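You operate a simulated robot arm through the tools that you are given. There is no shell and no other tool. Be economical: measure what you need, move in short steps, check, and stop when the job is done.

You run a simulated two-armed robot. Do the job below in one go: nothing can be reset, and whatever is moved stays where it is left.

Task
Hold the soapy tube, pull its green plug, then dip the tube in the rinse tank.
Fine: till the soap is off; plug on the tool end, tube on the slatted board.

The check looks at the end state, three seconds after you hand in, the way a careful person would. Anything else that was tipped, shoved, dropped, spilled or broken makes it a failure.

Robot
Two 6-joint arms with two-finger parallel grippers on one trunk, on a base that drives. Base frame: it is fixed to the floor where the robot stands at the start and does not move with it; the origin is under the middle of the robot, x ahead of it, y to its left, z up; the surface under the hand at the start is at about z = 850. Units: mm, rad, N and s.
The left shoulder is at the start at [70, 166, 1366], the right one opposite. With the tool pointing down near the work surface each hand reaches from about 420 to 840 mm from the robot's upright axis, wherever it stands, measured 20 degrees to its own side. Places, roughly: rinse tank [500, 1100, 800]; slatted board [500, -100, 800]; tool end of the wash bench [500, -400, 800]. Payload 3.91 kg a hand.
The tool frame of a hand sits at the grasp point between the pads (the TCP): z along the fingers, y along the line on which they close. The tips reach 30 mm beyond it. The gripper opens to 110 mm. The fingers are 20 mm wide and 10 mm thick; the gripper's body (48 by 112 mm) begins 55 mm behind the TCP.
Orientation is that of the tool frame in the base frame, as a unit quaternion [x, y, z, w]. With the fingers straight down and closing along the base's y, the tool's x points along the base's -x, its y along +y and its z along -z.

Tools
- The arms move only by the tool drive_tool. It takes "left_motion", "right_motion" or both (then of equal length, played together; a hand with none holds still); each is a list of rows, each an object of numbers (a shift or turn left out is 0, a gripper value left out holds the last): "tx", "ty", "tz": the shift along the base's x, y, z in m; "ax", "ay", "az": the turn, a rotation vector about the base's x, y, z in rad; "gripper": the opening, from 0 (shut) to 1 (fully open). In form: [{"tx": .., "ty": .., "tz": .., "ax": .., "ay": .., "az": .., "gripper": ..}, ...]. A call has 1 to 20 rows; each row shifts and turns the commanded pose from where the row before left it. A row lasts 0.2 s, in which the tool goes at most 50 mm and 0.15 rad; a call with a longer step from one row to the next is refused whole, and so is a gripper value outside its range. Where a pose cannot be reached the arm comes as near as it can. A force on the tool above 40 N (or 10 N above the force at the start of the call, whichever is more), or a blocked arm, ends the call early, and 0.2 s more pass. The fingers move at their own pace (about 108 mm/s each) and stop on an object; they squeeze with about 25 N. The grip force told is the motor's: it shows also when the fingers shut on nothing. Time passes only in rows, and 0.2 s behind the last, so rows that do not move let the fingers close. It gives the time, the measured TCP pose, the force on the tool (base axes), the opening and the grip force at its end, in the units of the frame above (readings bear some noise), with the torque about the TCP (base axes, N m) and any sound that the robot's microphone picked up.
- Cameras (640 x 400 px; columns grow to the right, rows downward): "scene" is now at [103.1, -17.1, 1551.1]; the picture's right is [-0.34, -0.94, 0.00], its down [-0.88, 0.31, -0.36] and it looks along [0.34, -0.12, -0.93] (base axes); focal length 214 px, centre (320, 200). "left" rides on the left gripper at [77, -7, -115] in its tool frame; the picture's right is [0.09, 1.00, 0.00], its down [-0.80, 0.07, -0.59] and it looks along [-0.59, 0.05, 0.80] (tool axes); focal length 270 px, centre (320, 200). "right" rides on the right gripper at [77, 7, -114] in its tool frame; the picture's right is [-0.09, 1.00, 0.00], its down [-0.80, -0.07, -0.59] and it looks along [-0.59, -0.05, 0.80] (tool axes); focal length 270 px, centre (320, 200). There is no depth. A picture from a camera that has moved, and an enlarged one, comes with that camera's place and axes in the base frame and with its lens.
- grab_frame(camera): a new picture of that camera. It takes no simulated time.
- lift_body(by): slides the trunk up (or, below 0, down) by that many mm; the arms and the scene camera ride with it, the base frame stays. It gives what a move gives, with no picture.
- drive_base(legs): drives the robot by 1 to 6 legs, each [ahead, left, turn to the left] in mm, mm and rad, along the robot's own axes; the way and the turn of a leg run together, so that a leg with both is an arc; at most 1500 mm and 3.142 rad a leg. The arms and the cameras ride along, it lands a little off, and it stops where it bumps. It gives what a move gives.
- aim_head(pan, tilt): turns the head with the scene camera to pan (to the left, within 1.501 rad either way) and tilt (down, from -0.506 to 1.204), counted from straight ahead of the robot. It gives what a move gives.
- zoom(camera, box): a new picture of the part [left, top, right, bottom] of that camera's present view, enlarged. It takes no simulated time.
- close_job(): hands the job in; it is judged then, once.

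Work in short steps. Places have to be worked out from the pictures, the camera data and where the tool is seen: move nearer, look again, correct. Check each grasp and each placing, and mend what went wrong. You have 120 turns and 100 pictures in all, those below and enlarged ones among them. Open the grippers and draw the arms clear of the work before you hand the job in, unless the task says otherwise; then end with one line.

The tools are called after ">>>" by a JSON object that holds its "fn" and its "kwargs". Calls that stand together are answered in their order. drive_tool: Moves the arms, as the interface text tells. Its arguments: {"type":"object","properties":{"left_motion":{"type":"array","items":{"type":"object","properties":{"tx":{"type":"number"},"ty":{"type":"number"},"tz":{"type":"number"},"ax":{"type":"number"},"ay":{"type":"number"},"az":{"type":"number"},"gripper":{"type":"number"}}}},"right_motion":{"type":"array","items":{"type":"object","properties":{"tx":{"type":"number"},"ty":{"type":"number"},"tz":{"type":"number"},"ax":{"type":"number"},"ay":{"type":"number"},"az":{"type":"number"},"gripper":{"type":"number"}}}}},"required":[]} The other tools are called the same way: lift_body (by) slides the trunk up or down; drive_base (legs) drives the base; aim_head (pan, tilt) turns the head that bears the scene camera; grab_frame (camera) takes a picture; zoom (camera, box) takes an enlarged picture of a part of a camera's view; close_job () hands the job in.

At the start:

```text
clock: 0.0
left_position: [81.6, 311.8, 419.9]
left_ee_rot: [0.014, 0.998, 0.038, 0.051]
left_contact_force: [-0.7, 0.6, -0.2]
left_wrist_torque: [0.02, 0.03, -0.01]
left_width: 110.2
left_grip_force: 0.1
right_position: [527.1, -448.7, 1134.8]
right_ee_rot: [0.0, 1.0, 0.0, 0.0]
right_contact_force: [0.3, 0.7, -0.9]
right_wrist_torque: [-0.05, 0.01, -0.03]
right_width: 109.9
right_grip_force: 0.1
trunk travel left (down, up): [-861.0, 79.0]
robot x, y, heading: [2.7, 1.3, 0.0]
head pan, tilt: [-0.344, 1.201]
```

scene: 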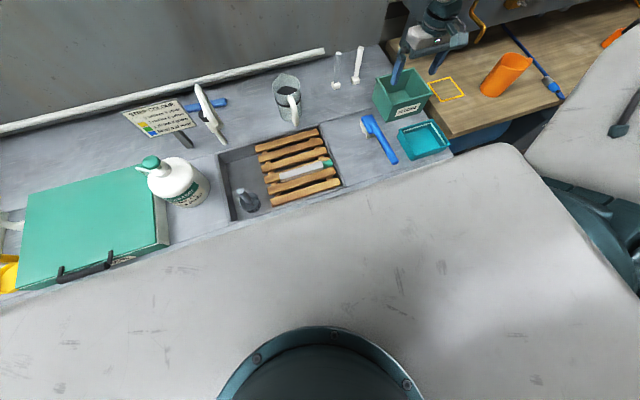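
right: 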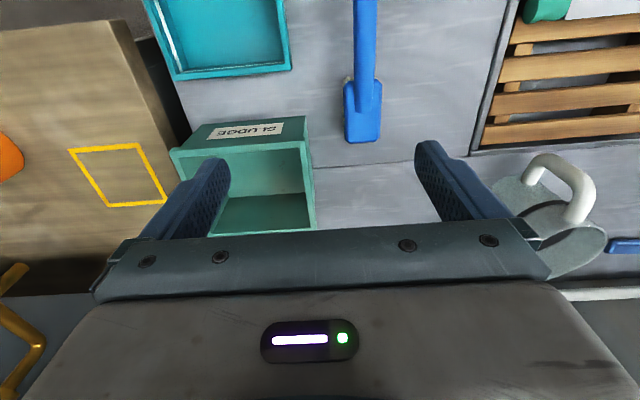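
left: 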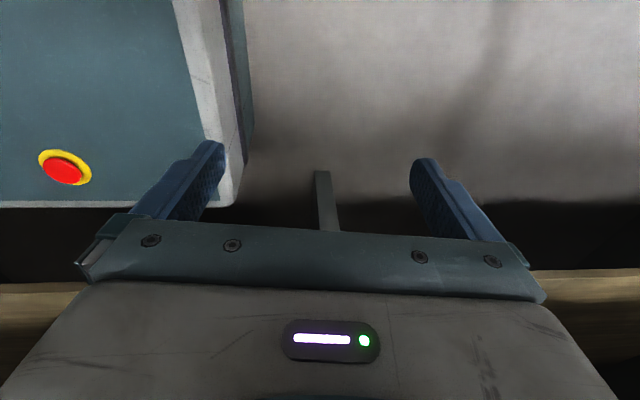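

The tube with the green plug seems to lie on the slatted board; I zoom in on it and on the sign.

>>> {"fn": "zoom", "kwargs": {"camera": "scene", "box": [220, 110, 360, 220]}}

>>> {"fn": "zoom", "kwargs": {"camera": "scene", "box": [110, 60, 250, 150]}}

>>> {"fn": "zoom", "kwargs": {"camera": "scene", "box": [310, 0, 640, 200]}}

```text
3.64 times, centred on (290, 165) of scene
camera zoom: at [103.1, -17.1, 1551.1], right [-0.34, -0.94, 0.0], down [-0.88, 0.31, -0.36], along [0.34, -0.12, -0.93], focal length 780 px, centre (429, 327)
```

zoom: 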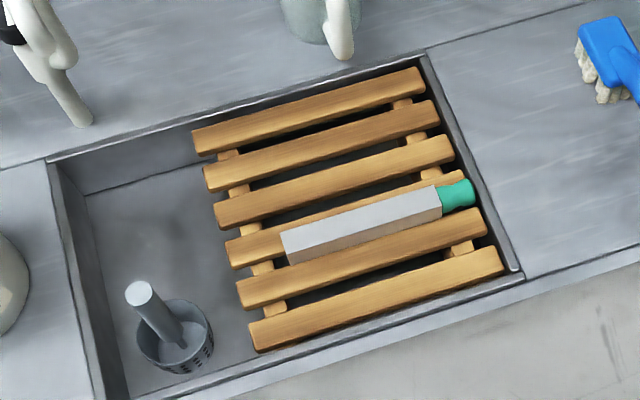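

```text
4.44 times, centred on (180, 105) of scene
camera zoom: at [103.1, -17.1, 1551.1], right [-0.34, -0.94, 0.0], down [-0.88, 0.31, -0.36], along [0.34, -0.12, -0.93], focal length 953 px, centre (942, 622)
```

zoom: 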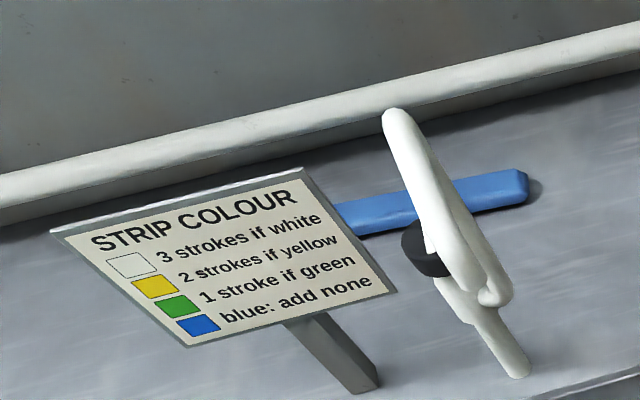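

```text
1.94 times, centred on (475, 100) of scene
camera zoom: at [103.1, -17.1, 1551.1], right [-0.34, -0.94, 0.0], down [-0.88, 0.31, -0.36], along [0.34, -0.12, -0.93], focal length 416 px, centre (19, 394)
```

zoom: 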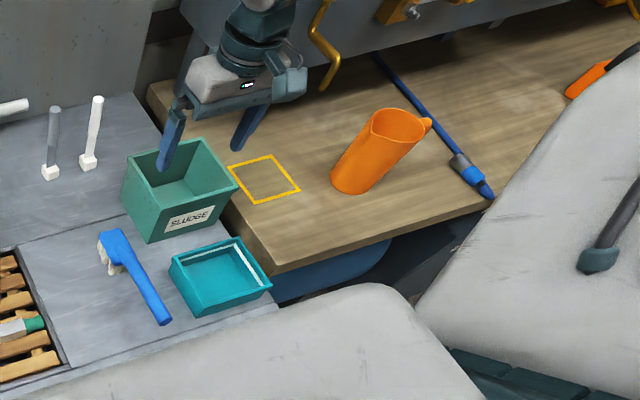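

Now I look left toward the rinse tank.

>>> {"fn": "aim_head", "kwargs": {"pan": 0.7, "tilt": 0.8}}

>>> {"fn": "grab_frame", "kwargs": {"camera": "scene"}}

>>> {"fn": "aim_head", "kwargs": {"pan": 1.3, "tilt": 0.7}}

>>> {"fn": "grab_frame", "kwargs": {"camera": "scene"}}

```text
clock: 1.3
left_position: [82.7, 311.2, 420.9]
left_ee_rot: [0.014, 0.998, 0.037, 0.049]
left_contact_force: [-0.4, 0.6, -0.5]
left_wrist_torque: [0.02, 0.01, -0.02]
left_width: 109.9
left_grip_force: 0.1
right_position: [526.2, -449.0, 1135.5]
right_ee_rot: [0.0, 1.0, -0.001, -0.001]
right_contact_force: [0.7, -0.2, -0.2]
right_wrist_torque: [0.03, 0.05, -0.01]
right_width: 110.0
right_grip_force: 0.1
trunk travel left (down, up): [-861.0, 79.0]
robot x, y, heading: [0.5, 2.2, 0.001]
head pan, tilt: [0.7, 0.799]
```

```text
93 pictures are left
camera scene: at [112.2, 53.5, 1578.8], right [0.64, -0.77, 0.0], down [-0.55, -0.46, -0.7], along [0.53, 0.45, -0.72], focal length 214 px, centre (320, 200)
```

scene: 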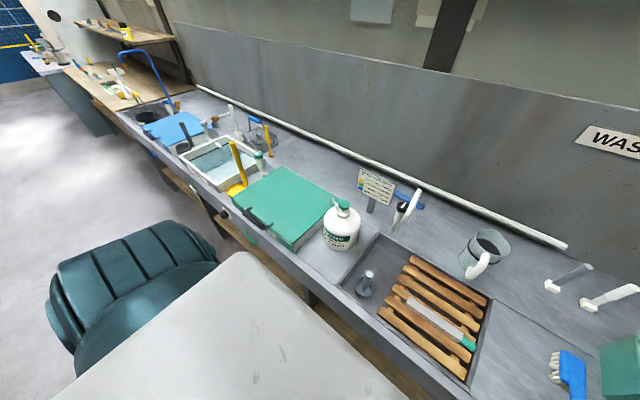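

```text
clock: 2.3
left_position: [82.9, 311.8, 420.7]
left_ee_rot: [0.013, 0.998, 0.038, 0.049]
left_contact_force: [-0.1, -0.5, 0.3]
left_wrist_torque: [-0.01, 0.0, 0.01]
left_width: 110.4
left_grip_force: 0.1
right_position: [526.8, -449.1, 1135.3]
right_ee_rot: [0.0, 1.0, 0.0, -0.001]
right_contact_force: [-0.1, -0.3, 0.1]
right_wrist_torque: [0.03, -0.02, 0.0]
right_width: 110.2
right_grip_force: 0.0
trunk travel left (down, up): [-861.0, 79.0]
robot x, y, heading: [0.8, 0.4, 0.001]
head pan, tilt: [1.3, 0.7]
```

```text
92 pictures are left
camera scene: at [73.3, 83.4, 1587.1], right [0.96, -0.27, 0.0], down [-0.17, -0.62, -0.76], along [0.2, 0.74, -0.64], focal length 214 px, centre (320, 200)
```

scene: 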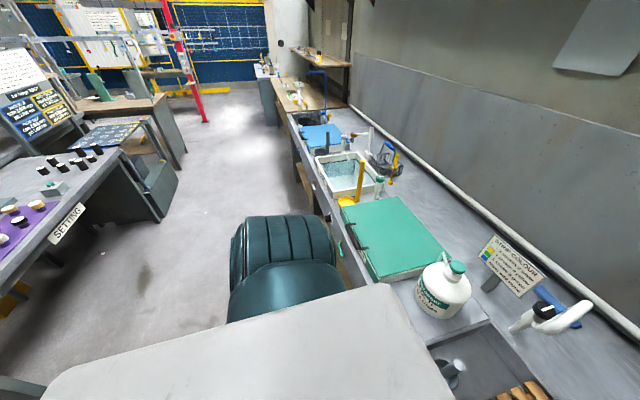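

The white basin with clear water past the green lid looks like the rinse tank; zooming to confirm and to see the strip and other things near.

>>> {"fn": "zoom", "kwargs": {"camera": "scene", "box": [290, 90, 450, 220]}}

>>> {"fn": "zoom", "kwargs": {"camera": "scene", "box": [400, 220, 600, 345]}}

```text
3.08 times, centred on (370, 155) of scene
camera zoom: at [73.3, 83.4, 1587.1], right [0.96, -0.27, 0.0], down [-0.17, -0.62, -0.76], along [0.2, 0.74, -0.64], focal length 660 px, centre (166, 338)
```

zoom: 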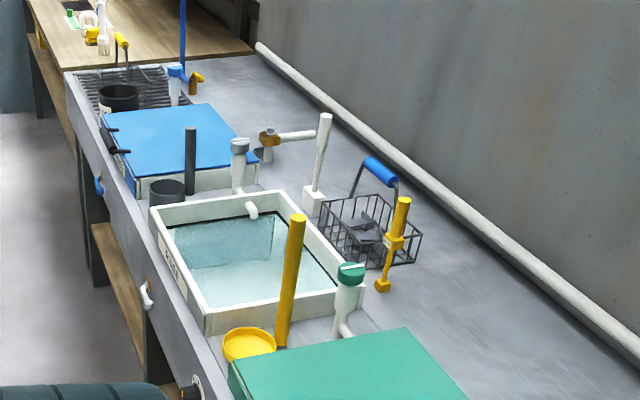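

```text
3.20 times, centred on (500, 282) of scene
camera zoom: at [73.3, 83.4, 1587.1], right [0.96, -0.27, 0.0], down [-0.17, -0.62, -0.76], along [0.2, 0.74, -0.64], focal length 686 px, centre (-256, -64)
```

zoom: 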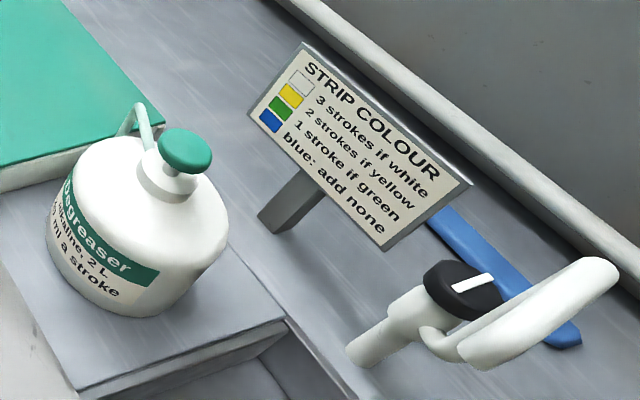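

The rinse tank sits at about y≈1100, the tube lies along y at x≈490 with its plug at y≈-185. The left arm hangs down, so I raise it outward to the side, away from the bench, first part of the way.

>>> {"fn": "drive_tool", "kwargs": {"left_motion": [{"ty": 0.03, "tz": 0.035}, {"ty": 0.03, "tz": 0.035}, {"ty": 0.03, "tz": 0.035}, {"ty": 0.03, "tz": 0.035}, {"ty": 0.03, "tz": 0.035}, {"ty": 0.03, "tz": 0.035}, {"ty": 0.02, "tz": 0.04}, {"ty": 0.02, "tz": 0.04}, {"ty": 0.02, "tz": 0.04}, {"ty": 0.02, "tz": 0.04}]}}

>>> {"fn": "grab_frame", "kwargs": {"camera": "left"}}

>>> {"fn": "grab_frame", "kwargs": {"camera": "scene"}}

```text
clock: 4.5
left_position: [95.1, 566.5, 769.6]
left_ee_rot: [0.015, 0.998, 0.036, 0.049]
left_contact_force: [0.3, -0.9, -0.4]
left_wrist_torque: [0.03, 0.03, 0.05]
left_width: 109.9
left_grip_force: 0.0
left hand out of reach, approached as far as the arm can: row 10
right_position: [528.0, -447.5, 1134.7]
right_ee_rot: [0.0, 1.0, -0.001, 0.0]
right_contact_force: [-0.2, 0.7, 0.1]
right_wrist_torque: [0.0, 0.01, 0.02]
right_width: 110.2
right_grip_force: 0.1
trunk travel left (down, up): [-861.0, 79.0]
robot x, y, heading: [-0.2, 2.0, 0.003]
head pan, tilt: [1.3, 0.7]
```

```text
89 pictures are left
camera left: at [6.7, 554.2, 874.8], right [-0.06, 1.0, 0.07], down [0.74, 0.0, 0.67], along [0.67, 0.09, -0.74], focal length 270 px, centre (320, 200)
```

left: 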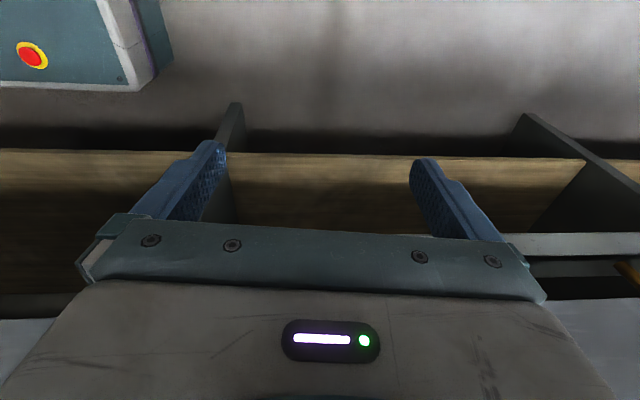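

```text
88 pictures are left
camera scene: at [75.6, 84.1, 1586.9], right [0.96, -0.27, 0.0], down [-0.17, -0.62, -0.76], along [0.2, 0.74, -0.64], focal length 214 px, centre (320, 200)
```

scene: 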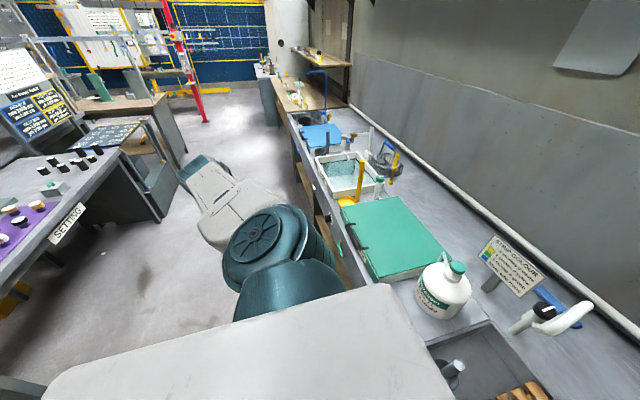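

The arm rises freely beside the robot. I continue up and slightly in, then over the bench at a safe height.

>>> {"fn": "drive_tool", "kwargs": {"left_motion": [{"tz": 0.045, "ty": -0.01}, {"tz": 0.045, "ty": -0.01}, {"tz": 0.045, "ty": -0.01}, {"tz": 0.045, "ty": -0.01}, {"tz": 0.045, "ty": -0.01}, {"tz": 0.045, "ty": -0.01}, {"tz": 0.045}, {"tz": 0.045}, {"tz": 0.045}, {"tz": 0.03}]}}

```text
clock: 6.7
left_position: [210.4, 382.9, 959.2]
left_ee_rot: [0.013, 0.998, 0.036, 0.049]
left_contact_force: [0.6, -0.3, 0.8]
left_wrist_torque: [-0.02, 0.04, 0.02]
left_width: 110.0
left_grip_force: 0.0
left hand out of reach, approached as far as the arm can: row 1, 2, 3, 4, 5, 6, 7, 8, 9, 10
right_position: [526.4, -449.0, 1134.7]
right_ee_rot: [-0.001, 1.0, 0.001, 0.001]
right_contact_force: [0.4, 0.6, 0.6]
right_wrist_torque: [0.01, 0.0, 0.01]
right_width: 109.9
right_grip_force: 0.1
trunk travel left (down, up): [-861.0, 79.0]
robot x, y, heading: [-0.4, 2.8, 0.005]
head pan, tilt: [1.3, 0.7]
```

The arm drifted forward as it neared its limits, so I take it to a pose ahead-left, which is well in reach.

>>> {"fn": "drive_tool", "kwargs": {"left_motion": [{"tx": 0.04, "tz": 0.0}, {"tx": 0.04}, {"tx": 0.04}, {"tx": 0.04}]}}

>>> {"fn": "grab_frame", "kwargs": {"camera": "scene"}}

```text
clock: 7.7
left_position: [370.5, 382.0, 959.5]
left_ee_rot: [0.013, 0.998, 0.037, 0.049]
left_contact_force: [0.3, 0.1, -0.5]
left_wrist_torque: [-0.02, 0.0, 0.0]
left_width: 109.9
left_grip_force: 0.1
right_position: [527.1, -449.2, 1135.6]
right_ee_rot: [0.0, 1.0, 0.0, 0.001]
right_contact_force: [-0.4, 0.7, -1.3]
right_wrist_torque: [0.0, 0.03, 0.01]
right_width: 110.0
right_grip_force: 0.1
trunk travel left (down, up): [-861.0, 79.0]
robot x, y, heading: [-1.7, 0.1, -0.002]
head pan, tilt: [1.3, 0.7]
```

```text
87 pictures are left
camera scene: at [74.4, 82.9, 1587.2], right [0.96, -0.27, 0.0], down [-0.17, -0.62, -0.77], along [0.2, 0.74, -0.64], focal length 214 px, centre (320, 200)
```

scene: 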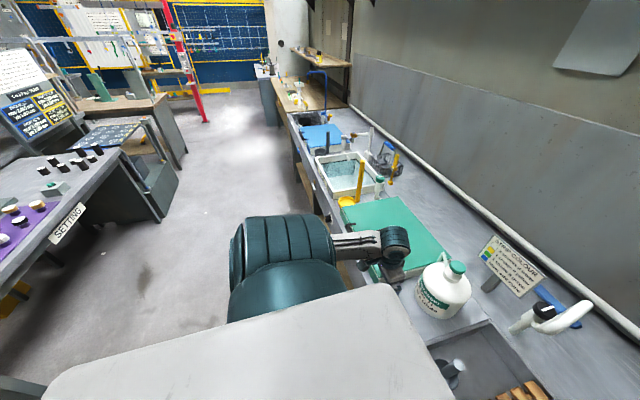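

Clear so far. I raise the left hand, level it, and turn it -90° so that its fingers close along x.

>>> {"fn": "drive_tool", "kwargs": {"left_motion": [{"tz": 0.045, "ax": -0.074, "ay": 0.098, "az": 0.026}, {"tz": 0.045}, {"tz": 0.045}, {"tz": 0.045}, {"az": -0.1428}, {"az": -0.1428}, {"az": -0.1428}, {"az": -0.1428}, {"az": -0.1428}, {"az": -0.1428}, {"az": -0.1428}, {"az": -0.1428}, {"az": -0.1428}, {"az": -0.1428}, {"az": -0.1428}], "right_motion": [{}, {}, {}, {}, {"az": 0.1428}, {"az": 0.1428}, {"az": 0.1428}, {"az": 0.1428}, {"az": 0.1428}, {"az": 0.1428}, {"az": 0.1428}, {"az": 0.1428}, {"az": 0.1428}, {"az": 0.1428}, {"az": 0.1428}]}}

>>> {"fn": "aim_head", "kwargs": {"pan": -0.1, "tilt": 1.0}}

>>> {"fn": "grab_frame", "kwargs": {"camera": "scene"}}

>>> {"fn": "grab_frame", "kwargs": {"camera": "left"}}

>>> {"fn": "grab_frame", "kwargs": {"camera": "right"}}

```text
clock: 10.9
left_position: [365.5, 387.2, 1139.4]
left_ee_rot: [0.708, 0.706, 0.001, 0.001]
left_contact_force: [0.0, 0.3, -0.5]
left_wrist_torque: [0.0, -0.02, -0.01]
left_width: 110.2
left_grip_force: 0.1
left hand out of reach, approached as far as the arm can: row 4
right_position: [525.6, -448.2, 1135.6]
right_ee_rot: [0.707, -0.707, 0.0, 0.0]
right_contact_force: [0.2, 0.4, 0.6]
right_wrist_torque: [-0.01, -0.03, -0.01]
right_width: 110.1
right_grip_force: 0.1
trunk travel left (down, up): [-861.0, 79.0]
robot x, y, heading: [-1.3, -0.4, -0.002]
head pan, tilt: [1.3, 0.7]
```

```text
clock: 12.4
left_position: [365.5, 387.4, 1139.1]
left_ee_rot: [0.707, 0.707, -0.001, 0.001]
left_contact_force: [-0.5, 0.8, 0.5]
left_wrist_torque: [0.03, 0.01, 0.03]
left_width: 110.1
left_grip_force: 0.0
right_position: [525.4, -449.1, 1135.7]
right_ee_rot: [-0.706, 0.708, 0.0, 0.0]
right_contact_force: [0.1, 0.5, -0.9]
right_wrist_torque: [0.02, 0.01, -0.02]
right_width: 109.9
right_grip_force: 0.1
trunk travel left (down, up): [-861.0, 79.0]
robot x, y, heading: [-3.5, -1.2, 0.003]
head pan, tilt: [-0.099, 1.0]
```

```text
86 pictures are left
camera scene: at [119.9, -5.1, 1563.7], right [-0.1, -1.0, 0.0], down [-0.84, 0.08, -0.54], along [0.54, -0.05, -0.84], focal length 214 px, centre (320, 200)
```

scene: 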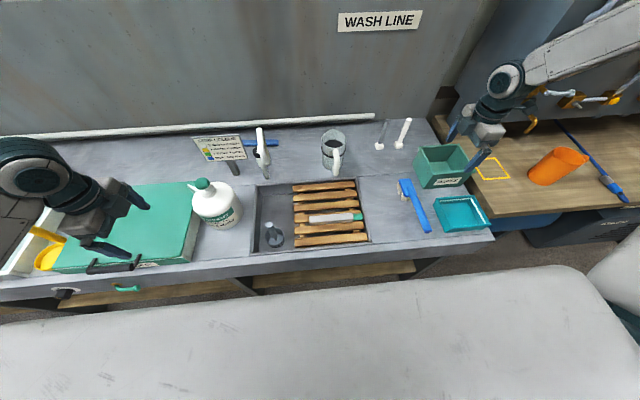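

```text
85 pictures are left
camera left: at [358.9, 465.4, 1253.1], right [1.0, 0.09, 0.0], down [0.07, -0.8, 0.6], along [0.05, -0.59, -0.8], focal length 270 px, centre (320, 200)
```

left: 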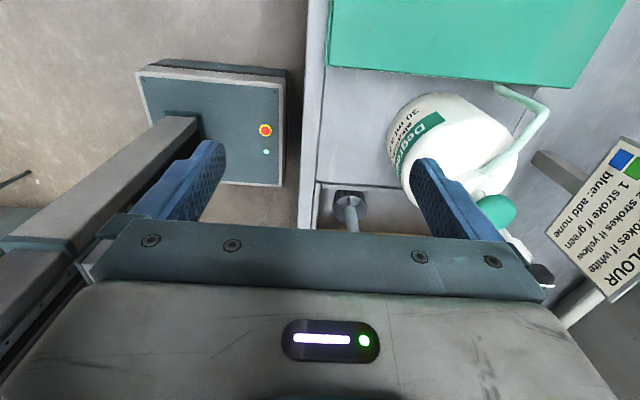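

```text
84 pictures are left
camera right: at [519.7, -525.9, 1249.4], right [-1.0, 0.09, 0.0], down [0.07, 0.8, 0.59], along [0.05, 0.59, -0.8], focal length 270 px, centre (320, 200)
```

right: 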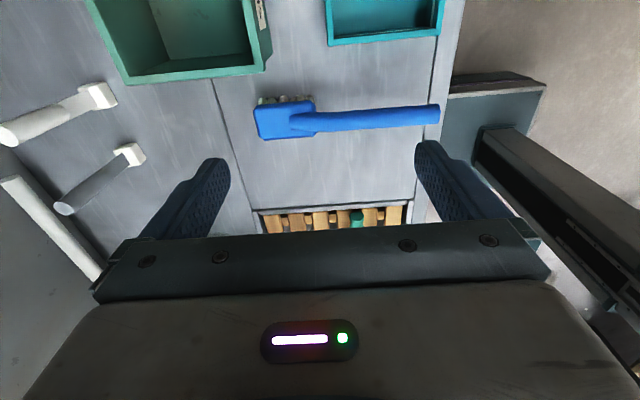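

Both hands are level and turned. I bring the left above the tube's plain end and the right nearer the plug, still high, then look.

>>> {"fn": "drive_tool", "kwargs": {"left_motion": [{"tx": 0.0115, "ty": -0.04}, {"tx": 0.0115, "ty": -0.04}, {"tx": 0.0115, "ty": -0.04}, {"tx": 0.0115, "ty": -0.04}, {"tx": 0.0115, "ty": -0.04}, {"tx": 0.0115, "ty": -0.04}, {"tx": 0.0115, "ty": -0.04}, {"tx": 0.0115, "ty": -0.04}, {"tx": 0.0115, "ty": -0.04}, {"tx": 0.0115, "ty": -0.04}], "right_motion": [{"tx": -0.0045, "ty": 0.01}, {"tx": -0.0045, "ty": 0.01}, {"tx": -0.0045, "ty": 0.01}, {"tx": -0.0045, "ty": 0.01}, {"tx": -0.0045, "ty": 0.01}, {"tx": -0.0045, "ty": 0.01}, {"tx": -0.0045, "ty": 0.01}, {"tx": -0.0045, "ty": 0.01}, {"tx": -0.0045, "ty": 0.01}, {"tx": -0.0045, "ty": 0.01}]}}

>>> {"fn": "grab_frame", "kwargs": {"camera": "left"}}

>>> {"fn": "grab_frame", "kwargs": {"camera": "right"}}

>>> {"fn": "grab_frame", "kwargs": {"camera": "scene"}}

```text
clock: 14.6
left_position: [318.9, 350.9, 1104.7]
left_ee_rot: [0.708, 0.706, -0.001, 0.002]
left_contact_force: [0.4, -0.6, 0.4]
left_wrist_torque: [0.0, -0.04, -0.01]
left_width: 110.0
left_grip_force: 0.0
left hand out of reach, approached as far as the arm can: row 1, 2, 3, 4, 5, 6, 7, 8, 9, 10
right_position: [464.6, -374.0, 1136.8]
right_ee_rot: [-0.707, 0.708, 0.0, 0.002]
right_contact_force: [-0.7, 0.6, -0.8]
right_wrist_torque: [-0.01, -0.01, -0.01]
right_width: 110.2
right_grip_force: 0.0
right hand out of reach, approached as far as the arm can: row 6, 7, 8, 9, 10
trunk travel left (down, up): [-861.0, 79.0]
robot x, y, heading: [-0.9, 0.9, -0.004]
head pan, tilt: [-0.099, 1.0]
```

```text
83 pictures are left
camera left: at [311.8, 427.3, 1219.2], right [1.0, 0.09, 0.0], down [0.07, -0.8, 0.6], along [0.05, -0.6, -0.8], focal length 270 px, centre (320, 200)
```

left: 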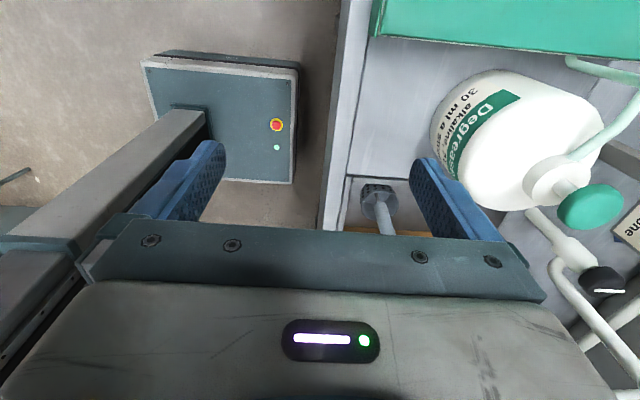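

```text
82 pictures are left
camera right: at [458.0, -450.7, 1250.8], right [-1.0, 0.09, 0.0], down [0.07, 0.8, 0.6], along [0.05, 0.59, -0.8], focal length 270 px, centre (320, 200)
```

right: 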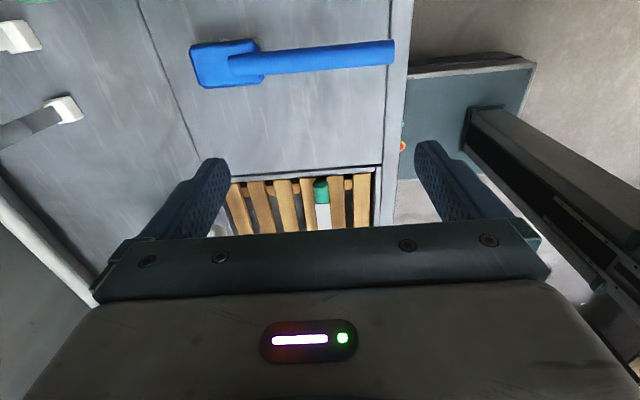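

```text
81 pictures are left
camera scene: at [119.4, -5.1, 1563.8], right [-0.1, -1.0, 0.0], down [-0.84, 0.08, -0.54], along [0.54, -0.05, -0.84], focal length 214 px, centre (320, 200)
```

scene: 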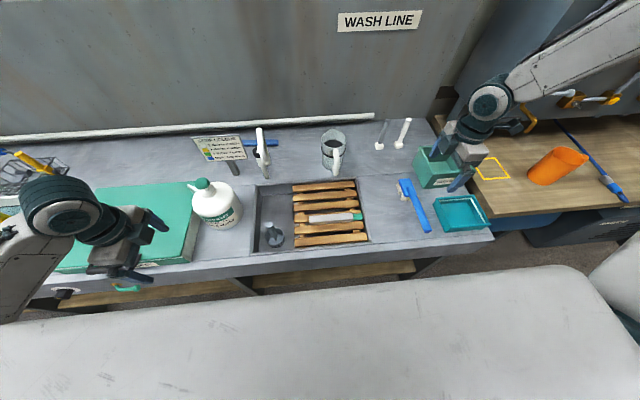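

Both hands are near their inner limit at this height. I raise the trunk and shift the base slightly back and to the right so that the tube is centred in front.

>>> {"fn": "lift_body", "kwargs": {"by": 75}}

>>> {"fn": "drive_base", "kwargs": {"legs": [[-80, 0, 0], [0, -100, 0]]}}

```text
clock: 15.8
left_position: [320.3, 350.3, 1179.6]
left_ee_rot: [0.707, 0.707, -0.001, 0.002]
left_contact_force: [-0.4, 0.5, -0.8]
left_wrist_torque: [0.03, 0.04, 0.01]
left_width: 109.9
left_grip_force: 0.1
right_position: [464.9, -373.0, 1211.4]
right_ee_rot: [0.707, -0.707, 0.0, -0.001]
right_contact_force: [0.4, 1.9, -0.3]
right_wrist_torque: [-0.01, 0.04, 0.03]
right_width: 109.9
right_grip_force: 0.0
trunk travel left (down, up): [-936.0, 4.0]
robot x, y, heading: [0.3, 2.6, -0.002]
head pan, tilt: [-0.099, 1.0]
```

```text
clock: 17.6
left_position: [242.2, 258.7, 1176.4]
left_ee_rot: [0.708, 0.706, -0.005, 0.005]
left_contact_force: [-1.0, 0.0, -0.3]
left_wrist_torque: [-0.01, 0.03, -0.01]
left_width: 109.9
left_grip_force: 0.1
right_position: [387.4, -464.2, 1213.4]
right_ee_rot: [-0.707, 0.707, -0.002, -0.002]
right_contact_force: [-0.7, 1.4, 0.3]
right_wrist_torque: [-0.07, 0.01, 0.01]
right_width: 109.9
right_grip_force: 0.1
trunk travel left (down, up): [-936.0, 4.0]
robot x, y, heading: [-79.9, -101.5, -0.0]
head pan, tilt: [-0.099, 1.0]
```

Now I bring the left hand over to about (482,-13) and the right to (482,-300), descending toward 1100.

>>> {"fn": "drive_tool", "kwargs": {"left_motion": [{"tx": 0.03, "ty": -0.034, "tz": -0.01}, {"tx": 0.03, "ty": -0.034, "tz": -0.01}, {"tx": 0.03, "ty": -0.034, "tz": -0.01}, {"tx": 0.03, "ty": -0.034, "tz": -0.01}, {"tx": 0.03, "ty": -0.034, "tz": -0.01}, {"tx": 0.03, "ty": -0.034, "tz": -0.01}, {"tx": 0.03, "ty": -0.034, "tz": -0.01}, {"tx": 0.03, "ty": -0.034, "tz": -0.01}], "right_motion": [{"tx": 0.012, "ty": 0.02, "tz": -0.014}, {"tx": 0.012, "ty": 0.02, "tz": -0.014}, {"tx": 0.012, "ty": 0.02, "tz": -0.014}, {"tx": 0.012, "ty": 0.02, "tz": -0.014}, {"tx": 0.012, "ty": 0.02, "tz": -0.014}, {"tx": 0.012, "ty": 0.02, "tz": -0.014}, {"tx": 0.012, "ty": 0.02, "tz": -0.014}, {"tx": 0.012, "ty": 0.02, "tz": -0.014}]}}

>>> {"fn": "grab_frame", "kwargs": {"camera": "left"}}

>>> {"fn": "grab_frame", "kwargs": {"camera": "right"}}

```text
clock: 19.4
left_position: [306.7, 261.3, 1057.9]
left_ee_rot: [0.708, 0.707, -0.001, 0.006]
left_contact_force: [0.2, -0.3, -0.5]
left_wrist_torque: [0.0, -0.01, 0.0]
left_width: 110.1
left_grip_force: 0.0
left hand out of reach, approached as far as the arm can: row 1, 2, 3, 4, 5, 6, 7, 8
right_position: [380.1, -478.5, 1126.5]
right_ee_rot: [0.707, -0.707, -0.001, -0.002]
right_contact_force: [0.7, 0.0, 0.3]
right_wrist_torque: [0.02, 0.0, 0.02]
right_width: 109.8
right_grip_force: 0.1
right hand out of reach, approached as far as the arm can: row 1, 2, 3, 4, 5, 6, 7, 8
trunk travel left (down, up): [-936.0, 4.0]
robot x, y, heading: [-80.2, -103.3, -0.002]
head pan, tilt: [-0.099, 1.0]
```

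```text
80 pictures are left
camera left: at [299.1, 339.0, 1171.9], right [1.0, 0.09, 0.01], down [0.06, -0.8, 0.6], along [0.06, -0.6, -0.8], focal length 270 px, centre (320, 200)
```

left: 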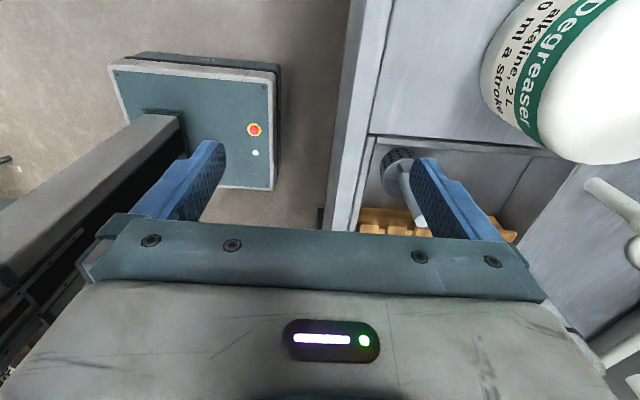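

```text
79 pictures are left
camera right: at [372.9, -557.5, 1240.1], right [-1.0, 0.09, 0.0], down [0.07, 0.8, 0.6], along [0.05, 0.6, -0.8], focal length 270 px, centre (320, 200)
```

right: 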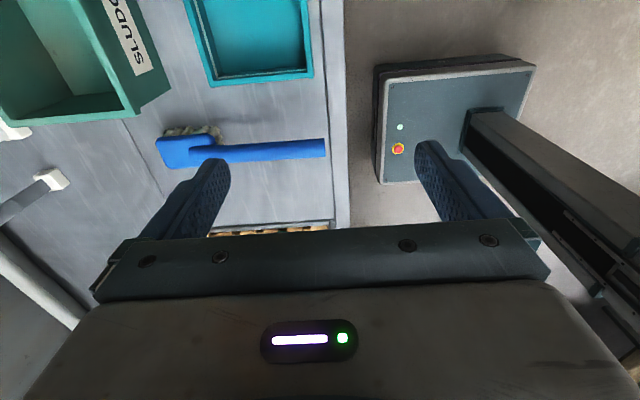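

Still too close in for this height. I check what lies behind the robot before backing further.

>>> {"fn": "aim_head", "kwargs": {"pan": 1.5, "tilt": 0.6}}

>>> {"fn": "grab_frame", "kwargs": {"camera": "scene"}}

>>> {"fn": "aim_head", "kwargs": {"pan": -1.5, "tilt": 0.6}}

>>> {"fn": "grab_frame", "kwargs": {"camera": "scene"}}

```text
clock: 21.0
left_position: [305.2, 263.8, 1058.6]
left_ee_rot: [0.708, 0.706, -0.001, 0.007]
left_contact_force: [-0.1, 0.1, 0.2]
left_wrist_torque: [0.0, 0.03, 0.02]
left_width: 109.9
left_grip_force: 0.1
right_position: [378.0, -479.8, 1127.9]
right_ee_rot: [-0.707, 0.707, 0.0, 0.003]
right_contact_force: [-0.2, 0.3, 0.4]
right_wrist_torque: [0.0, -0.01, -0.02]
right_width: 109.8
right_grip_force: 0.0
trunk travel left (down, up): [-936.0, 4.0]
robot x, y, heading: [-83.1, -99.4, 0.002]
head pan, tilt: [1.499, 0.6]
```

```text
78 pictures are left
camera scene: at [-22.8, -9.2, 1670.7], right [1.0, -0.07, 0.0], down [-0.04, -0.56, -0.82], along [0.06, 0.82, -0.57], focal length 214 px, centre (320, 200)
```

scene: 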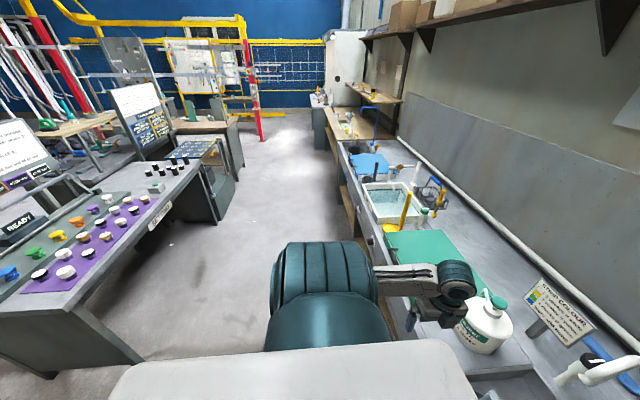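

```text
clock: 23.6
left_position: [305.2, 262.2, 1057.9]
left_ee_rot: [0.708, 0.707, -0.001, 0.007]
left_contact_force: [-0.8, 0.5, 1.3]
left_wrist_torque: [-0.02, 0.03, -0.01]
left_width: 109.9
left_grip_force: 0.1
right_position: [377.2, -479.2, 1128.0]
right_ee_rot: [0.707, -0.707, 0.0, -0.003]
right_contact_force: [-1.2, -0.3, -0.4]
right_wrist_torque: [-0.03, -0.03, 0.01]
right_width: 110.1
right_grip_force: 0.2
trunk travel left (down, up): [-936.0, 4.0]
robot x, y, heading: [-76.6, -97.0, -0.005]
head pan, tilt: [-1.499, 0.6]
```

```text
77 pictures are left
camera scene: at [-22.7, -185.6, 1670.7], right [-1.0, -0.07, 0.0], down [-0.04, 0.56, -0.83], along [0.06, -0.82, -0.56], focal length 214 px, centre (320, 200)
```

scene: 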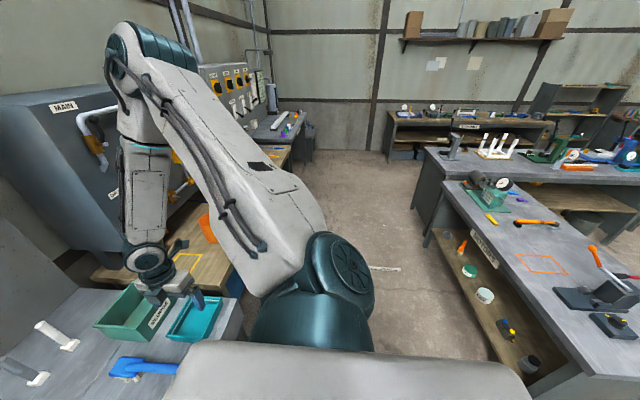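

The aisle behind is clear to about x=-850. I back up another 180 mm.

>>> {"fn": "drive_base", "kwargs": {"legs": [[-180, 0, 0]]}}

>>> {"fn": "aim_head", "kwargs": {"pan": 0.0, "tilt": 0.85}}

>>> {"fn": "drive_tool", "kwargs": {"left_motion": [{"tx": 0.04, "tz": 0.01}, {"tx": 0.04, "tz": 0.01}, {"tx": 0.04, "tz": 0.01}, {"tx": 0.04, "tz": 0.01}], "right_motion": [{"tx": 0.04, "tz": 0.0}, {"tx": 0.04, "tz": 0.0}, {"tx": 0.04, "tz": 0.0}, {"tx": 0.04, "tz": 0.0}]}}

```text
clock: 25.1
left_position: [129.2, 262.5, 1056.8]
left_ee_rot: [0.708, 0.706, -0.001, 0.006]
left_contact_force: [0.6, 0.5, 0.4]
left_wrist_torque: [-0.03, 0.03, 0.03]
left_width: 109.9
left_grip_force: 0.1
right_position: [201.5, -479.9, 1127.2]
right_ee_rot: [-0.706, 0.708, 0.001, 0.001]
right_contact_force: [0.2, 0.2, 0.2]
right_wrist_torque: [0.01, 0.02, 0.02]
right_width: 109.9
right_grip_force: 0.1
trunk travel left (down, up): [-936.0, 4.0]
robot x, y, heading: [-262.2, -96.7, -0.006]
head pan, tilt: [-1.499, 0.6]
```

```text
clock: 26.7
left_position: [126.5, 261.8, 1059.8]
left_ee_rot: [0.708, 0.706, -0.001, 0.007]
left_contact_force: [-0.2, 0.4, -0.7]
left_wrist_torque: [-0.01, 0.03, 0.05]
left_width: 110.1
left_grip_force: 0.1
right_position: [197.4, -478.0, 1128.6]
right_ee_rot: [-0.706, 0.708, 0.0, 0.003]
right_contact_force: [-0.1, 0.1, -0.6]
right_wrist_torque: [0.01, 0.01, 0.03]
right_width: 109.9
right_grip_force: 0.1
trunk travel left (down, up): [-936.0, 4.0]
robot x, y, heading: [-260.1, -96.4, -0.001]
head pan, tilt: [0.0, 0.85]
```

```text
clock: 27.7
left_position: [271.9, 308.9, 1052.4]
left_ee_rot: [0.708, 0.706, 0.001, 0.008]
left_contact_force: [-0.2, 0.4, -0.1]
left_wrist_torque: [0.01, 0.03, -0.02]
left_width: 110.1
left_grip_force: 0.0
left hand out of reach, approached as far as the arm can: row 1, 2, 3, 4
right_position: [300.9, -553.8, 1140.1]
right_ee_rot: [-0.707, 0.708, 0.003, 0.003]
right_contact_force: [-0.6, 0.1, -0.3]
right_wrist_torque: [0.02, 0.05, -0.02]
right_width: 110.1
right_grip_force: 0.1
right hand out of reach, approached as far as the arm can: row 1, 2, 3, 4
trunk travel left (down, up): [-936.0, 4.0]
robot x, y, heading: [-258.5, -98.4, -0.003]
head pan, tilt: [0.0, 0.85]
```

The limit seems angular: with this yaw the hands can't swing inward. I turn both back to yaw 0 and test an inward swing.

>>> {"fn": "drive_tool", "kwargs": {"left_motion": [{"az": 0.1428}, {"az": 0.1428}, {"az": 0.1428}, {"az": 0.1428}, {"az": 0.1428}, {"az": 0.1428}, {"az": 0.1428}, {"az": 0.1428}, {"az": 0.1428}, {"az": 0.1428}, {"az": 0.1428}, {"ty": -0.04}, {"ty": -0.04}, {"ty": -0.04}, {"ty": -0.04}], "right_motion": [{"az": -0.1428}, {"az": -0.1428}, {"az": -0.1428}, {"az": -0.1428}, {"az": -0.1428}, {"az": -0.1428}, {"az": -0.1428}, {"az": -0.1428}, {"az": -0.1428}, {"az": -0.1428}, {"az": -0.1428}, {"ty": 0.04}, {"ty": 0.04}, {"ty": 0.04}, {"ty": 0.04}]}}

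```text
clock: 30.9
left_position: [280.2, 167.0, 1004.1]
left_ee_rot: [0.001, 1.0, 0.006, 0.005]
left_contact_force: [0.0, -0.5, 1.0]
left_wrist_torque: [0.03, 0.02, -0.01]
left_width: 110.0
left_grip_force: 0.0
left hand out of reach, approached as far as the arm can: row 11, 12, 13, 14, 15
right_position: [222.5, -492.0, 1158.8]
right_ee_rot: [0.001, 1.0, -0.001, 0.003]
right_contact_force: [0.7, -0.1, 0.5]
right_wrist_torque: [-0.01, -0.02, 0.0]
right_width: 109.9
right_grip_force: 0.0
right hand out of reach, approached as far as the arm can: row 12, 13, 14, 15
trunk travel left (down, up): [-936.0, 4.0]
robot x, y, heading: [-264.7, -98.7, -0.002]
head pan, tilt: [0.0, 0.85]
```

Lower heights seem to give more freedom. I lower both hands (still in front of the bench), then look.

>>> {"fn": "drive_tool", "kwargs": {"left_motion": [{"tz": -0.02}, {"tz": -0.02}, {"tz": -0.02}, {"tx": 0.02}, {"tx": 0.02}, {"tx": 0.02}], "right_motion": [{"tz": -0.05}, {"tz": -0.05}, {"tz": -0.05}, {"tz": -0.04}, {"ty": 0.03}, {"ty": 0.03}]}}

>>> {"fn": "grab_frame", "kwargs": {"camera": "scene"}}

```text
clock: 32.3
left_position: [338.5, 167.9, 942.5]
left_ee_rot: [0.001, 1.0, 0.006, 0.005]
left_contact_force: [0.2, 0.0, -0.4]
left_wrist_torque: [-0.01, 0.03, 0.0]
left_width: 109.9
left_grip_force: 0.1
right_position: [178.4, -500.1, 1017.8]
right_ee_rot: [0.001, 1.0, -0.001, 0.003]
right_contact_force: [-0.4, -1.0, -0.2]
right_wrist_torque: [0.02, 0.0, 0.03]
right_width: 109.7
right_grip_force: 0.0
right hand out of reach, approached as far as the arm can: row 1, 2, 3, 4, 5, 6
trunk travel left (down, up): [-936.0, 4.0]
robot x, y, heading: [-258.1, -102.8, -0.005]
head pan, tilt: [0.0, 0.85]
```

```text
76 pictures are left
camera scene: at [-130.3, -97.9, 1649.8], right [0.0, -1.0, 0.0], down [-0.75, 0.0, -0.66], along [0.66, 0.0, -0.75], focal length 214 px, centre (320, 200)
```

scene: 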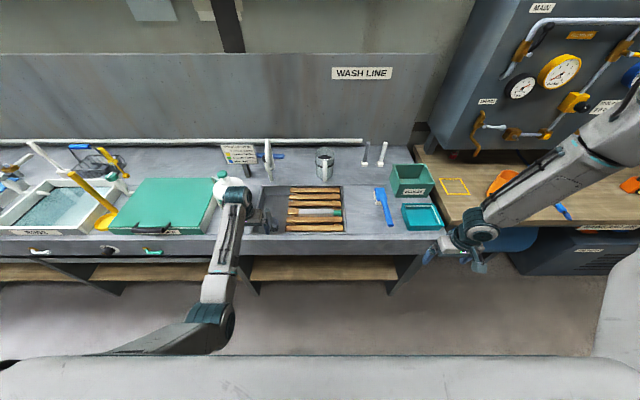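

The left arm is in a good configuration now; the right one hangs from a high elbow. I test whether the right can reach ahead at this height.

>>> {"fn": "drive_tool", "kwargs": {"right_motion": [{"tx": 0.04}, {"tx": 0.04}, {"tx": 0.04}, {"tx": 0.04}]}}

>>> {"fn": "aim_head", "kwargs": {"pan": -0.9, "tilt": 0.5}}

>>> {"fn": "grab_frame", "kwargs": {"camera": "scene"}}

```text
clock: 33.3
left_position: [338.2, 168.5, 942.1]
left_ee_rot: [0.002, 1.0, 0.006, 0.005]
left_contact_force: [0.2, 0.0, -0.1]
left_wrist_torque: [-0.01, -0.02, 0.01]
left_width: 109.8
left_grip_force: 0.1
right_position: [283.1, -569.9, 1040.4]
right_ee_rot: [0.0, 1.0, 0.0, 0.003]
right_contact_force: [-0.6, 0.1, -0.1]
right_wrist_torque: [0.03, -0.04, 0.01]
right_width: 109.9
right_grip_force: 0.1
right hand out of reach, approached as far as the arm can: row 1, 2, 3, 4
trunk travel left (down, up): [-936.0, 4.0]
robot x, y, heading: [-262.0, -102.9, 0.0]
head pan, tilt: [0.0, 0.85]
```

```text
clock: 34.5
left_position: [339.0, 167.4, 942.6]
left_ee_rot: [0.002, 1.0, 0.004, 0.004]
left_contact_force: [0.1, -0.7, -0.5]
left_wrist_torque: [-0.03, 0.01, -0.02]
left_width: 110.0
left_grip_force: 0.1
right_position: [282.4, -569.1, 1040.9]
right_ee_rot: [0.001, 1.0, 0.0, 0.003]
right_contact_force: [1.4, -0.5, 0.4]
right_wrist_torque: [0.0, -0.01, 0.02]
right_width: 110.1
right_grip_force: 0.1
trunk travel left (down, up): [-936.0, 4.0]
robot x, y, heading: [-263.8, -101.6, 0.0]
head pan, tilt: [-0.901, 0.499]
```

```text
75 pictures are left
camera scene: at [-152.4, -168.6, 1679.8], right [-0.78, -0.62, 0.0], down [-0.3, 0.38, -0.88], along [0.54, -0.69, -0.48], focal length 214 px, centre (320, 200)
```

scene: 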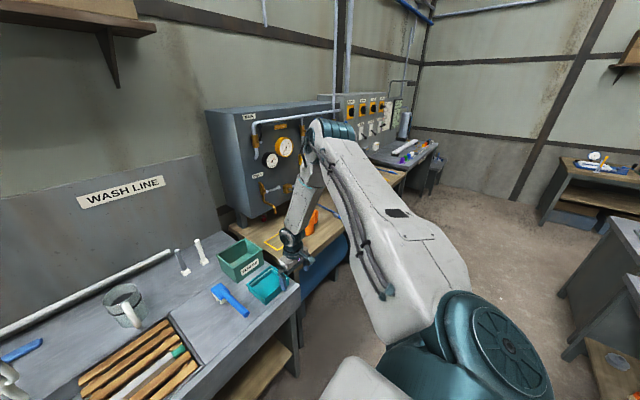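

The right arm's upper link swings outward as a whole. I test whether lower height frees its inward swing, keeping in front of the bench edge.

>>> {"fn": "drive_tool", "kwargs": {"right_motion": [{"tx": -0.02, "tz": -0.04}, {"tx": -0.02, "tz": -0.04}, {"tx": -0.02, "tz": -0.04}, {"tz": -0.03}, {"ty": 0.03}, {"ty": 0.03}, {"ty": 0.03}, {"ty": 0.03}]}}

>>> {"fn": "grab_frame", "kwargs": {"camera": "scene"}}

```text
clock: 36.3
left_position: [338.6, 167.7, 943.6]
left_ee_rot: [0.002, 1.0, 0.005, 0.005]
left_contact_force: [0.4, -0.2, -0.1]
left_wrist_torque: [0.0, -0.01, 0.02]
left_width: 110.1
left_grip_force: 0.1
right_position: [169.8, -495.1, 1019.1]
right_ee_rot: [0.001, 1.0, 0.0, 0.004]
right_contact_force: [0.2, -0.1, -0.5]
right_wrist_torque: [0.01, 0.0, 0.01]
right_width: 109.9
right_grip_force: 0.0
right hand out of reach, approached as far as the arm can: row 1, 2, 3, 4, 5, 6, 7, 8
trunk travel left (down, up): [-936.0, 4.0]
robot x, y, heading: [-258.3, -99.7, -0.003]
head pan, tilt: [-0.901, 0.499]
```

```text
74 pictures are left
camera scene: at [-153.2, -169.5, 1679.8], right [-0.79, -0.62, 0.0], down [-0.3, 0.38, -0.88], along [0.54, -0.69, -0.48], focal length 214 px, centre (320, 200)
```

scene: 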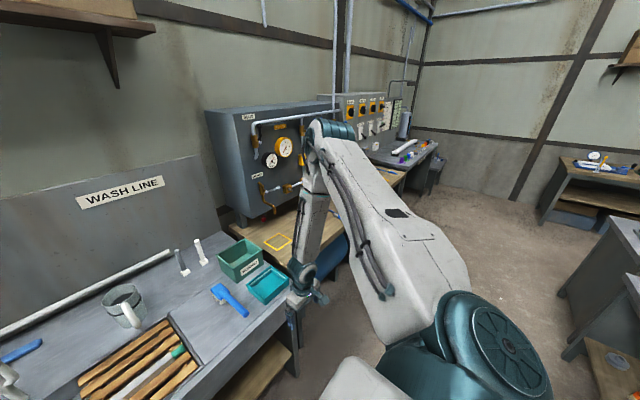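

Only the elbow seems to move. I test the outward-and-down direction, away from the suspected limit.

>>> {"fn": "drive_tool", "kwargs": {"right_motion": [{"ty": -0.04}, {"ty": -0.04}, {"ty": -0.04}, {"tz": -0.03}, {"tz": -0.03}, {"tz": -0.03}]}}

```text
clock: 37.7
left_position: [337.9, 167.7, 942.5]
left_ee_rot: [0.002, 1.0, 0.005, 0.006]
left_contact_force: [0.1, 0.7, -0.1]
left_wrist_torque: [0.01, -0.03, 0.01]
left_width: 109.8
left_grip_force: 0.1
right_position: [153.3, -622.3, 991.5]
right_ee_rot: [0.002, 1.0, -0.001, 0.003]
right_contact_force: [0.2, 0.2, -1.1]
right_wrist_torque: [0.07, -0.05, -0.01]
right_width: 109.9
right_grip_force: 0.0
right hand out of reach, approached as far as the arm can: row 4, 5, 6
trunk travel left (down, up): [-936.0, 4.0]
robot x, y, heading: [-262.6, -101.5, 0.002]
head pan, tilt: [-0.901, 0.499]
```

Outward is free, but going lower isn't at this radius. I pull the left hand back from the bench edge and lower the trunk again, then test the right's inward swing at working height.

>>> {"fn": "drive_tool", "kwargs": {"left_motion": [{"tx": -0.04}, {"tx": -0.04}, {"tx": -0.04}]}}

>>> {"fn": "lift_body", "kwargs": {"by": -75}}

>>> {"fn": "drive_tool", "kwargs": {"right_motion": [{"ty": 0.04}, {"ty": 0.04}, {"ty": 0.04}, {"ty": 0.04}]}}

```text
clock: 38.5
left_position: [217.7, 168.7, 943.6]
left_ee_rot: [0.002, 1.0, 0.005, 0.005]
left_contact_force: [-0.5, -0.2, -0.3]
left_wrist_torque: [0.0, -0.02, 0.03]
left_width: 109.7
left_grip_force: 0.1
right_position: [155.7, -622.1, 992.7]
right_ee_rot: [0.001, 1.0, -0.002, 0.003]
right_contact_force: [0.3, 0.2, 0.3]
right_wrist_torque: [0.01, -0.02, 0.01]
right_width: 110.3
right_grip_force: 0.1
trunk travel left (down, up): [-936.0, 4.0]
robot x, y, heading: [-254.4, -95.8, -0.001]
head pan, tilt: [-0.901, 0.499]
```

```text
clock: 39.7
left_position: [217.9, 169.3, 867.7]
left_ee_rot: [0.002, 1.0, 0.005, 0.004]
left_contact_force: [-0.2, 0.1, -0.4]
left_wrist_torque: [0.0, 0.0, 0.02]
left_width: 109.9
left_grip_force: 0.0
right_position: [156.5, -621.7, 917.1]
right_ee_rot: [0.0, 1.0, -0.001, 0.003]
right_contact_force: [0.3, 0.6, 0.4]
right_wrist_torque: [-0.01, 0.01, -0.01]
right_width: 110.0
right_grip_force: 0.1
trunk travel left (down, up): [-861.0, 79.0]
robot x, y, heading: [-258.0, -99.8, -0.003]
head pan, tilt: [-0.901, 0.499]
```

```text
clock: 40.7
left_position: [218.9, 169.7, 866.4]
left_ee_rot: [0.001, 1.0, 0.004, 0.004]
left_contact_force: [0.1, 0.3, 0.1]
left_wrist_torque: [0.0, 0.01, 0.0]
left_width: 110.1
left_grip_force: 0.2
right_position: [146.0, -478.8, 943.9]
right_ee_rot: [0.0, 1.0, -0.001, 0.003]
right_contact_force: [0.5, 0.5, 0.0]
right_wrist_torque: [-0.02, -0.03, 0.0]
right_width: 110.1
right_grip_force: 0.1
right hand out of reach, approached as far as the arm can: row 1, 2, 3, 4
trunk travel left (down, up): [-861.0, 79.0]
robot x, y, heading: [-262.3, -98.3, -0.003]
head pan, tilt: [-0.901, 0.499]
```

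I test the diagonal: outward in x with a bit inward in y, staying above the low objects.

>>> {"fn": "drive_tool", "kwargs": {"right_motion": [{"tx": 0.04, "tz": 0.02}, {"tx": 0.04, "tz": 0.02}, {"tx": 0.04, "tz": 0.02}, {"tx": 0.03, "ty": 0.03}, {"tx": 0.03, "ty": 0.03}]}}

>>> {"fn": "grab_frame", "kwargs": {"camera": "scene"}}

```text
clock: 41.9
left_position: [217.2, 169.7, 867.1]
left_ee_rot: [0.002, 1.0, 0.004, 0.005]
left_contact_force: [0.3, -1.0, 0.0]
left_wrist_torque: [0.01, 0.03, 0.02]
left_width: 110.0
left_grip_force: 0.2
right_position: [248.4, -521.5, 1029.5]
right_ee_rot: [0.001, 1.0, 0.0, 0.003]
right_contact_force: [0.8, -0.6, -0.5]
right_wrist_torque: [-0.01, 0.01, -0.02]
right_width: 109.9
right_grip_force: 0.1
right hand out of reach, approached as far as the arm can: row 1, 2, 3, 4, 5
trunk travel left (down, up): [-861.0, 79.0]
robot x, y, heading: [-259.5, -96.7, -0.001]
head pan, tilt: [-0.901, 0.499]
```

```text
73 pictures are left
camera scene: at [-152.7, -168.1, 1604.9], right [-0.79, -0.62, 0.0], down [-0.3, 0.38, -0.88], along [0.54, -0.69, -0.48], focal length 214 px, centre (320, 200)
```

scene: 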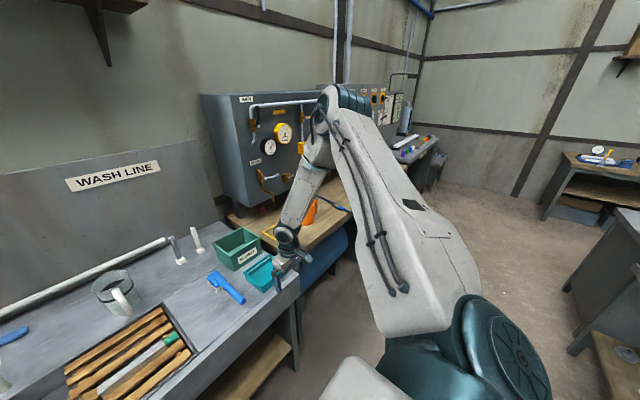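

The right shoulder's swing is at its limit in this elbow-up posture. I'll re-posture the right arm the way the left was: swing it out to the side over the free floor, lower it to hanging, and come back up.

>>> {"fn": "drive_tool", "kwargs": {"right_motion": [{"tx": -0.03, "ty": -0.03}, {"tx": -0.03, "ty": -0.03}, {"tx": -0.045, "ty": -0.02}, {"tx": -0.045, "ty": -0.02}, {"tx": -0.045, "ty": -0.02}, {"tx": -0.045, "ty": -0.02}, {"tx": -0.045, "ty": -0.02}, {"tx": -0.045, "ty": -0.02}, {"tx": -0.045, "ty": -0.02}, {"tx": -0.045, "ty": -0.02}]}}

>>> {"fn": "aim_head", "kwargs": {"pan": -1.4, "tilt": 0.6}}

>>> {"fn": "grab_frame", "kwargs": {"camera": "scene"}}

```text
clock: 44.1
left_position: [218.4, 169.2, 868.5]
left_ee_rot: [0.002, 1.0, 0.005, 0.005]
left_contact_force: [0.0, -0.7, 0.5]
left_wrist_torque: [0.02, 0.0, 0.04]
left_width: 110.0
left_grip_force: 0.2
right_position: [124.4, -602.8, 1024.3]
right_ee_rot: [0.001, 1.0, -0.002, 0.003]
right_contact_force: [-0.3, -0.6, 0.2]
right_wrist_torque: [0.02, 0.0, 0.0]
right_width: 109.8
right_grip_force: 0.1
right hand out of reach, approached as far as the arm can: row 4, 5, 6, 7, 8, 9, 10
trunk travel left (down, up): [-861.0, 79.0]
robot x, y, heading: [-260.6, -98.9, 0.0]
head pan, tilt: [-0.901, 0.499]
```

```text
clock: 45.0
left_position: [219.7, 169.2, 868.2]
left_ee_rot: [0.002, 1.0, 0.004, 0.005]
left_contact_force: [0.2, -0.3, -0.5]
left_wrist_torque: [-0.01, 0.0, 0.02]
left_width: 110.1
left_grip_force: 0.0
right_position: [125.1, -601.7, 1024.1]
right_ee_rot: [0.0, 1.0, -0.001, 0.003]
right_contact_force: [0.4, 0.0, 0.2]
right_wrist_torque: [0.02, 0.0, 0.02]
right_width: 110.1
right_grip_force: 0.0
trunk travel left (down, up): [-861.0, 79.0]
robot x, y, heading: [-257.0, -99.8, -0.002]
head pan, tilt: [-1.4, 0.6]
```

```text
72 pictures are left
camera scene: at [-194.0, -184.3, 1595.8], right [-0.99, -0.17, 0.0], down [-0.1, 0.56, -0.83], along [0.14, -0.81, -0.56], focal length 214 px, centre (320, 200)
```

scene: 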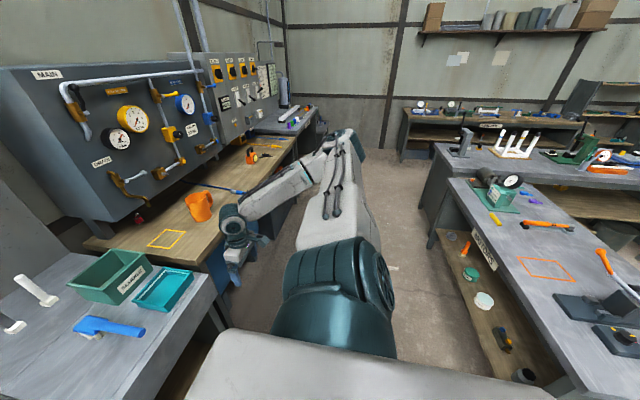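

The arm is now folded with its elbow out. I extend the hand outward and down over the free floor.

>>> {"fn": "drive_tool", "kwargs": {"right_motion": [{"ty": -0.03, "tz": -0.03}, {"ty": -0.03, "tz": -0.03}, {"ty": -0.03, "tz": -0.03}, {"ty": -0.02, "tz": -0.04}, {"ty": -0.02, "tz": -0.04}, {"ty": -0.02, "tz": -0.04}, {"tz": -0.04}, {"tz": -0.04}, {"tz": -0.04}, {"tz": -0.04}, {"tz": -0.04}, {"tz": -0.04}]}}

>>> {"fn": "grab_frame", "kwargs": {"camera": "scene"}}

```text
clock: 47.6
left_position: [216.6, 168.4, 867.9]
left_ee_rot: [0.001, 1.0, 0.005, 0.005]
left_contact_force: [-0.1, 0.9, 0.1]
left_wrist_torque: [0.01, -0.01, 0.02]
left_width: 110.2
left_grip_force: 0.0
right_position: [3.6, -746.8, 845.4]
right_ee_rot: [0.001, 1.0, -0.001, 0.002]
right_contact_force: [0.3, -0.2, 0.1]
right_wrist_torque: [0.02, -0.01, 0.0]
right_width: 110.3
right_grip_force: 0.1
right hand out of reach, approached as far as the arm can: row 5, 6, 7, 8, 9, 10, 11, 12
trunk travel left (down, up): [-861.0, 79.0]
robot x, y, heading: [-258.1, -99.0, -0.001]
head pan, tilt: [-1.4, 0.6]
```

```text
71 pictures are left
camera scene: at [-195.3, -185.0, 1595.8], right [-0.99, -0.17, 0.0], down [-0.09, 0.56, -0.82], along [0.14, -0.81, -0.57], focal length 214 px, centre (320, 200)
```

scene: 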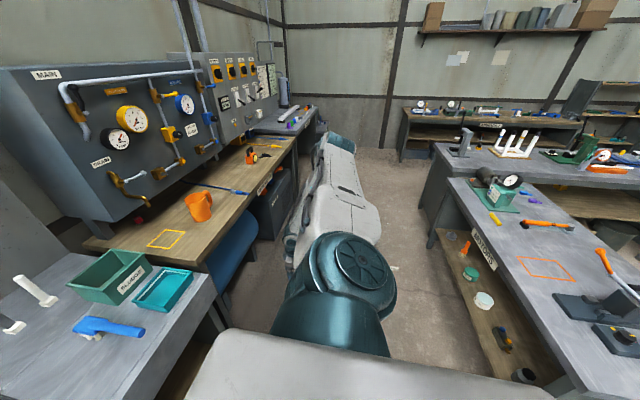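

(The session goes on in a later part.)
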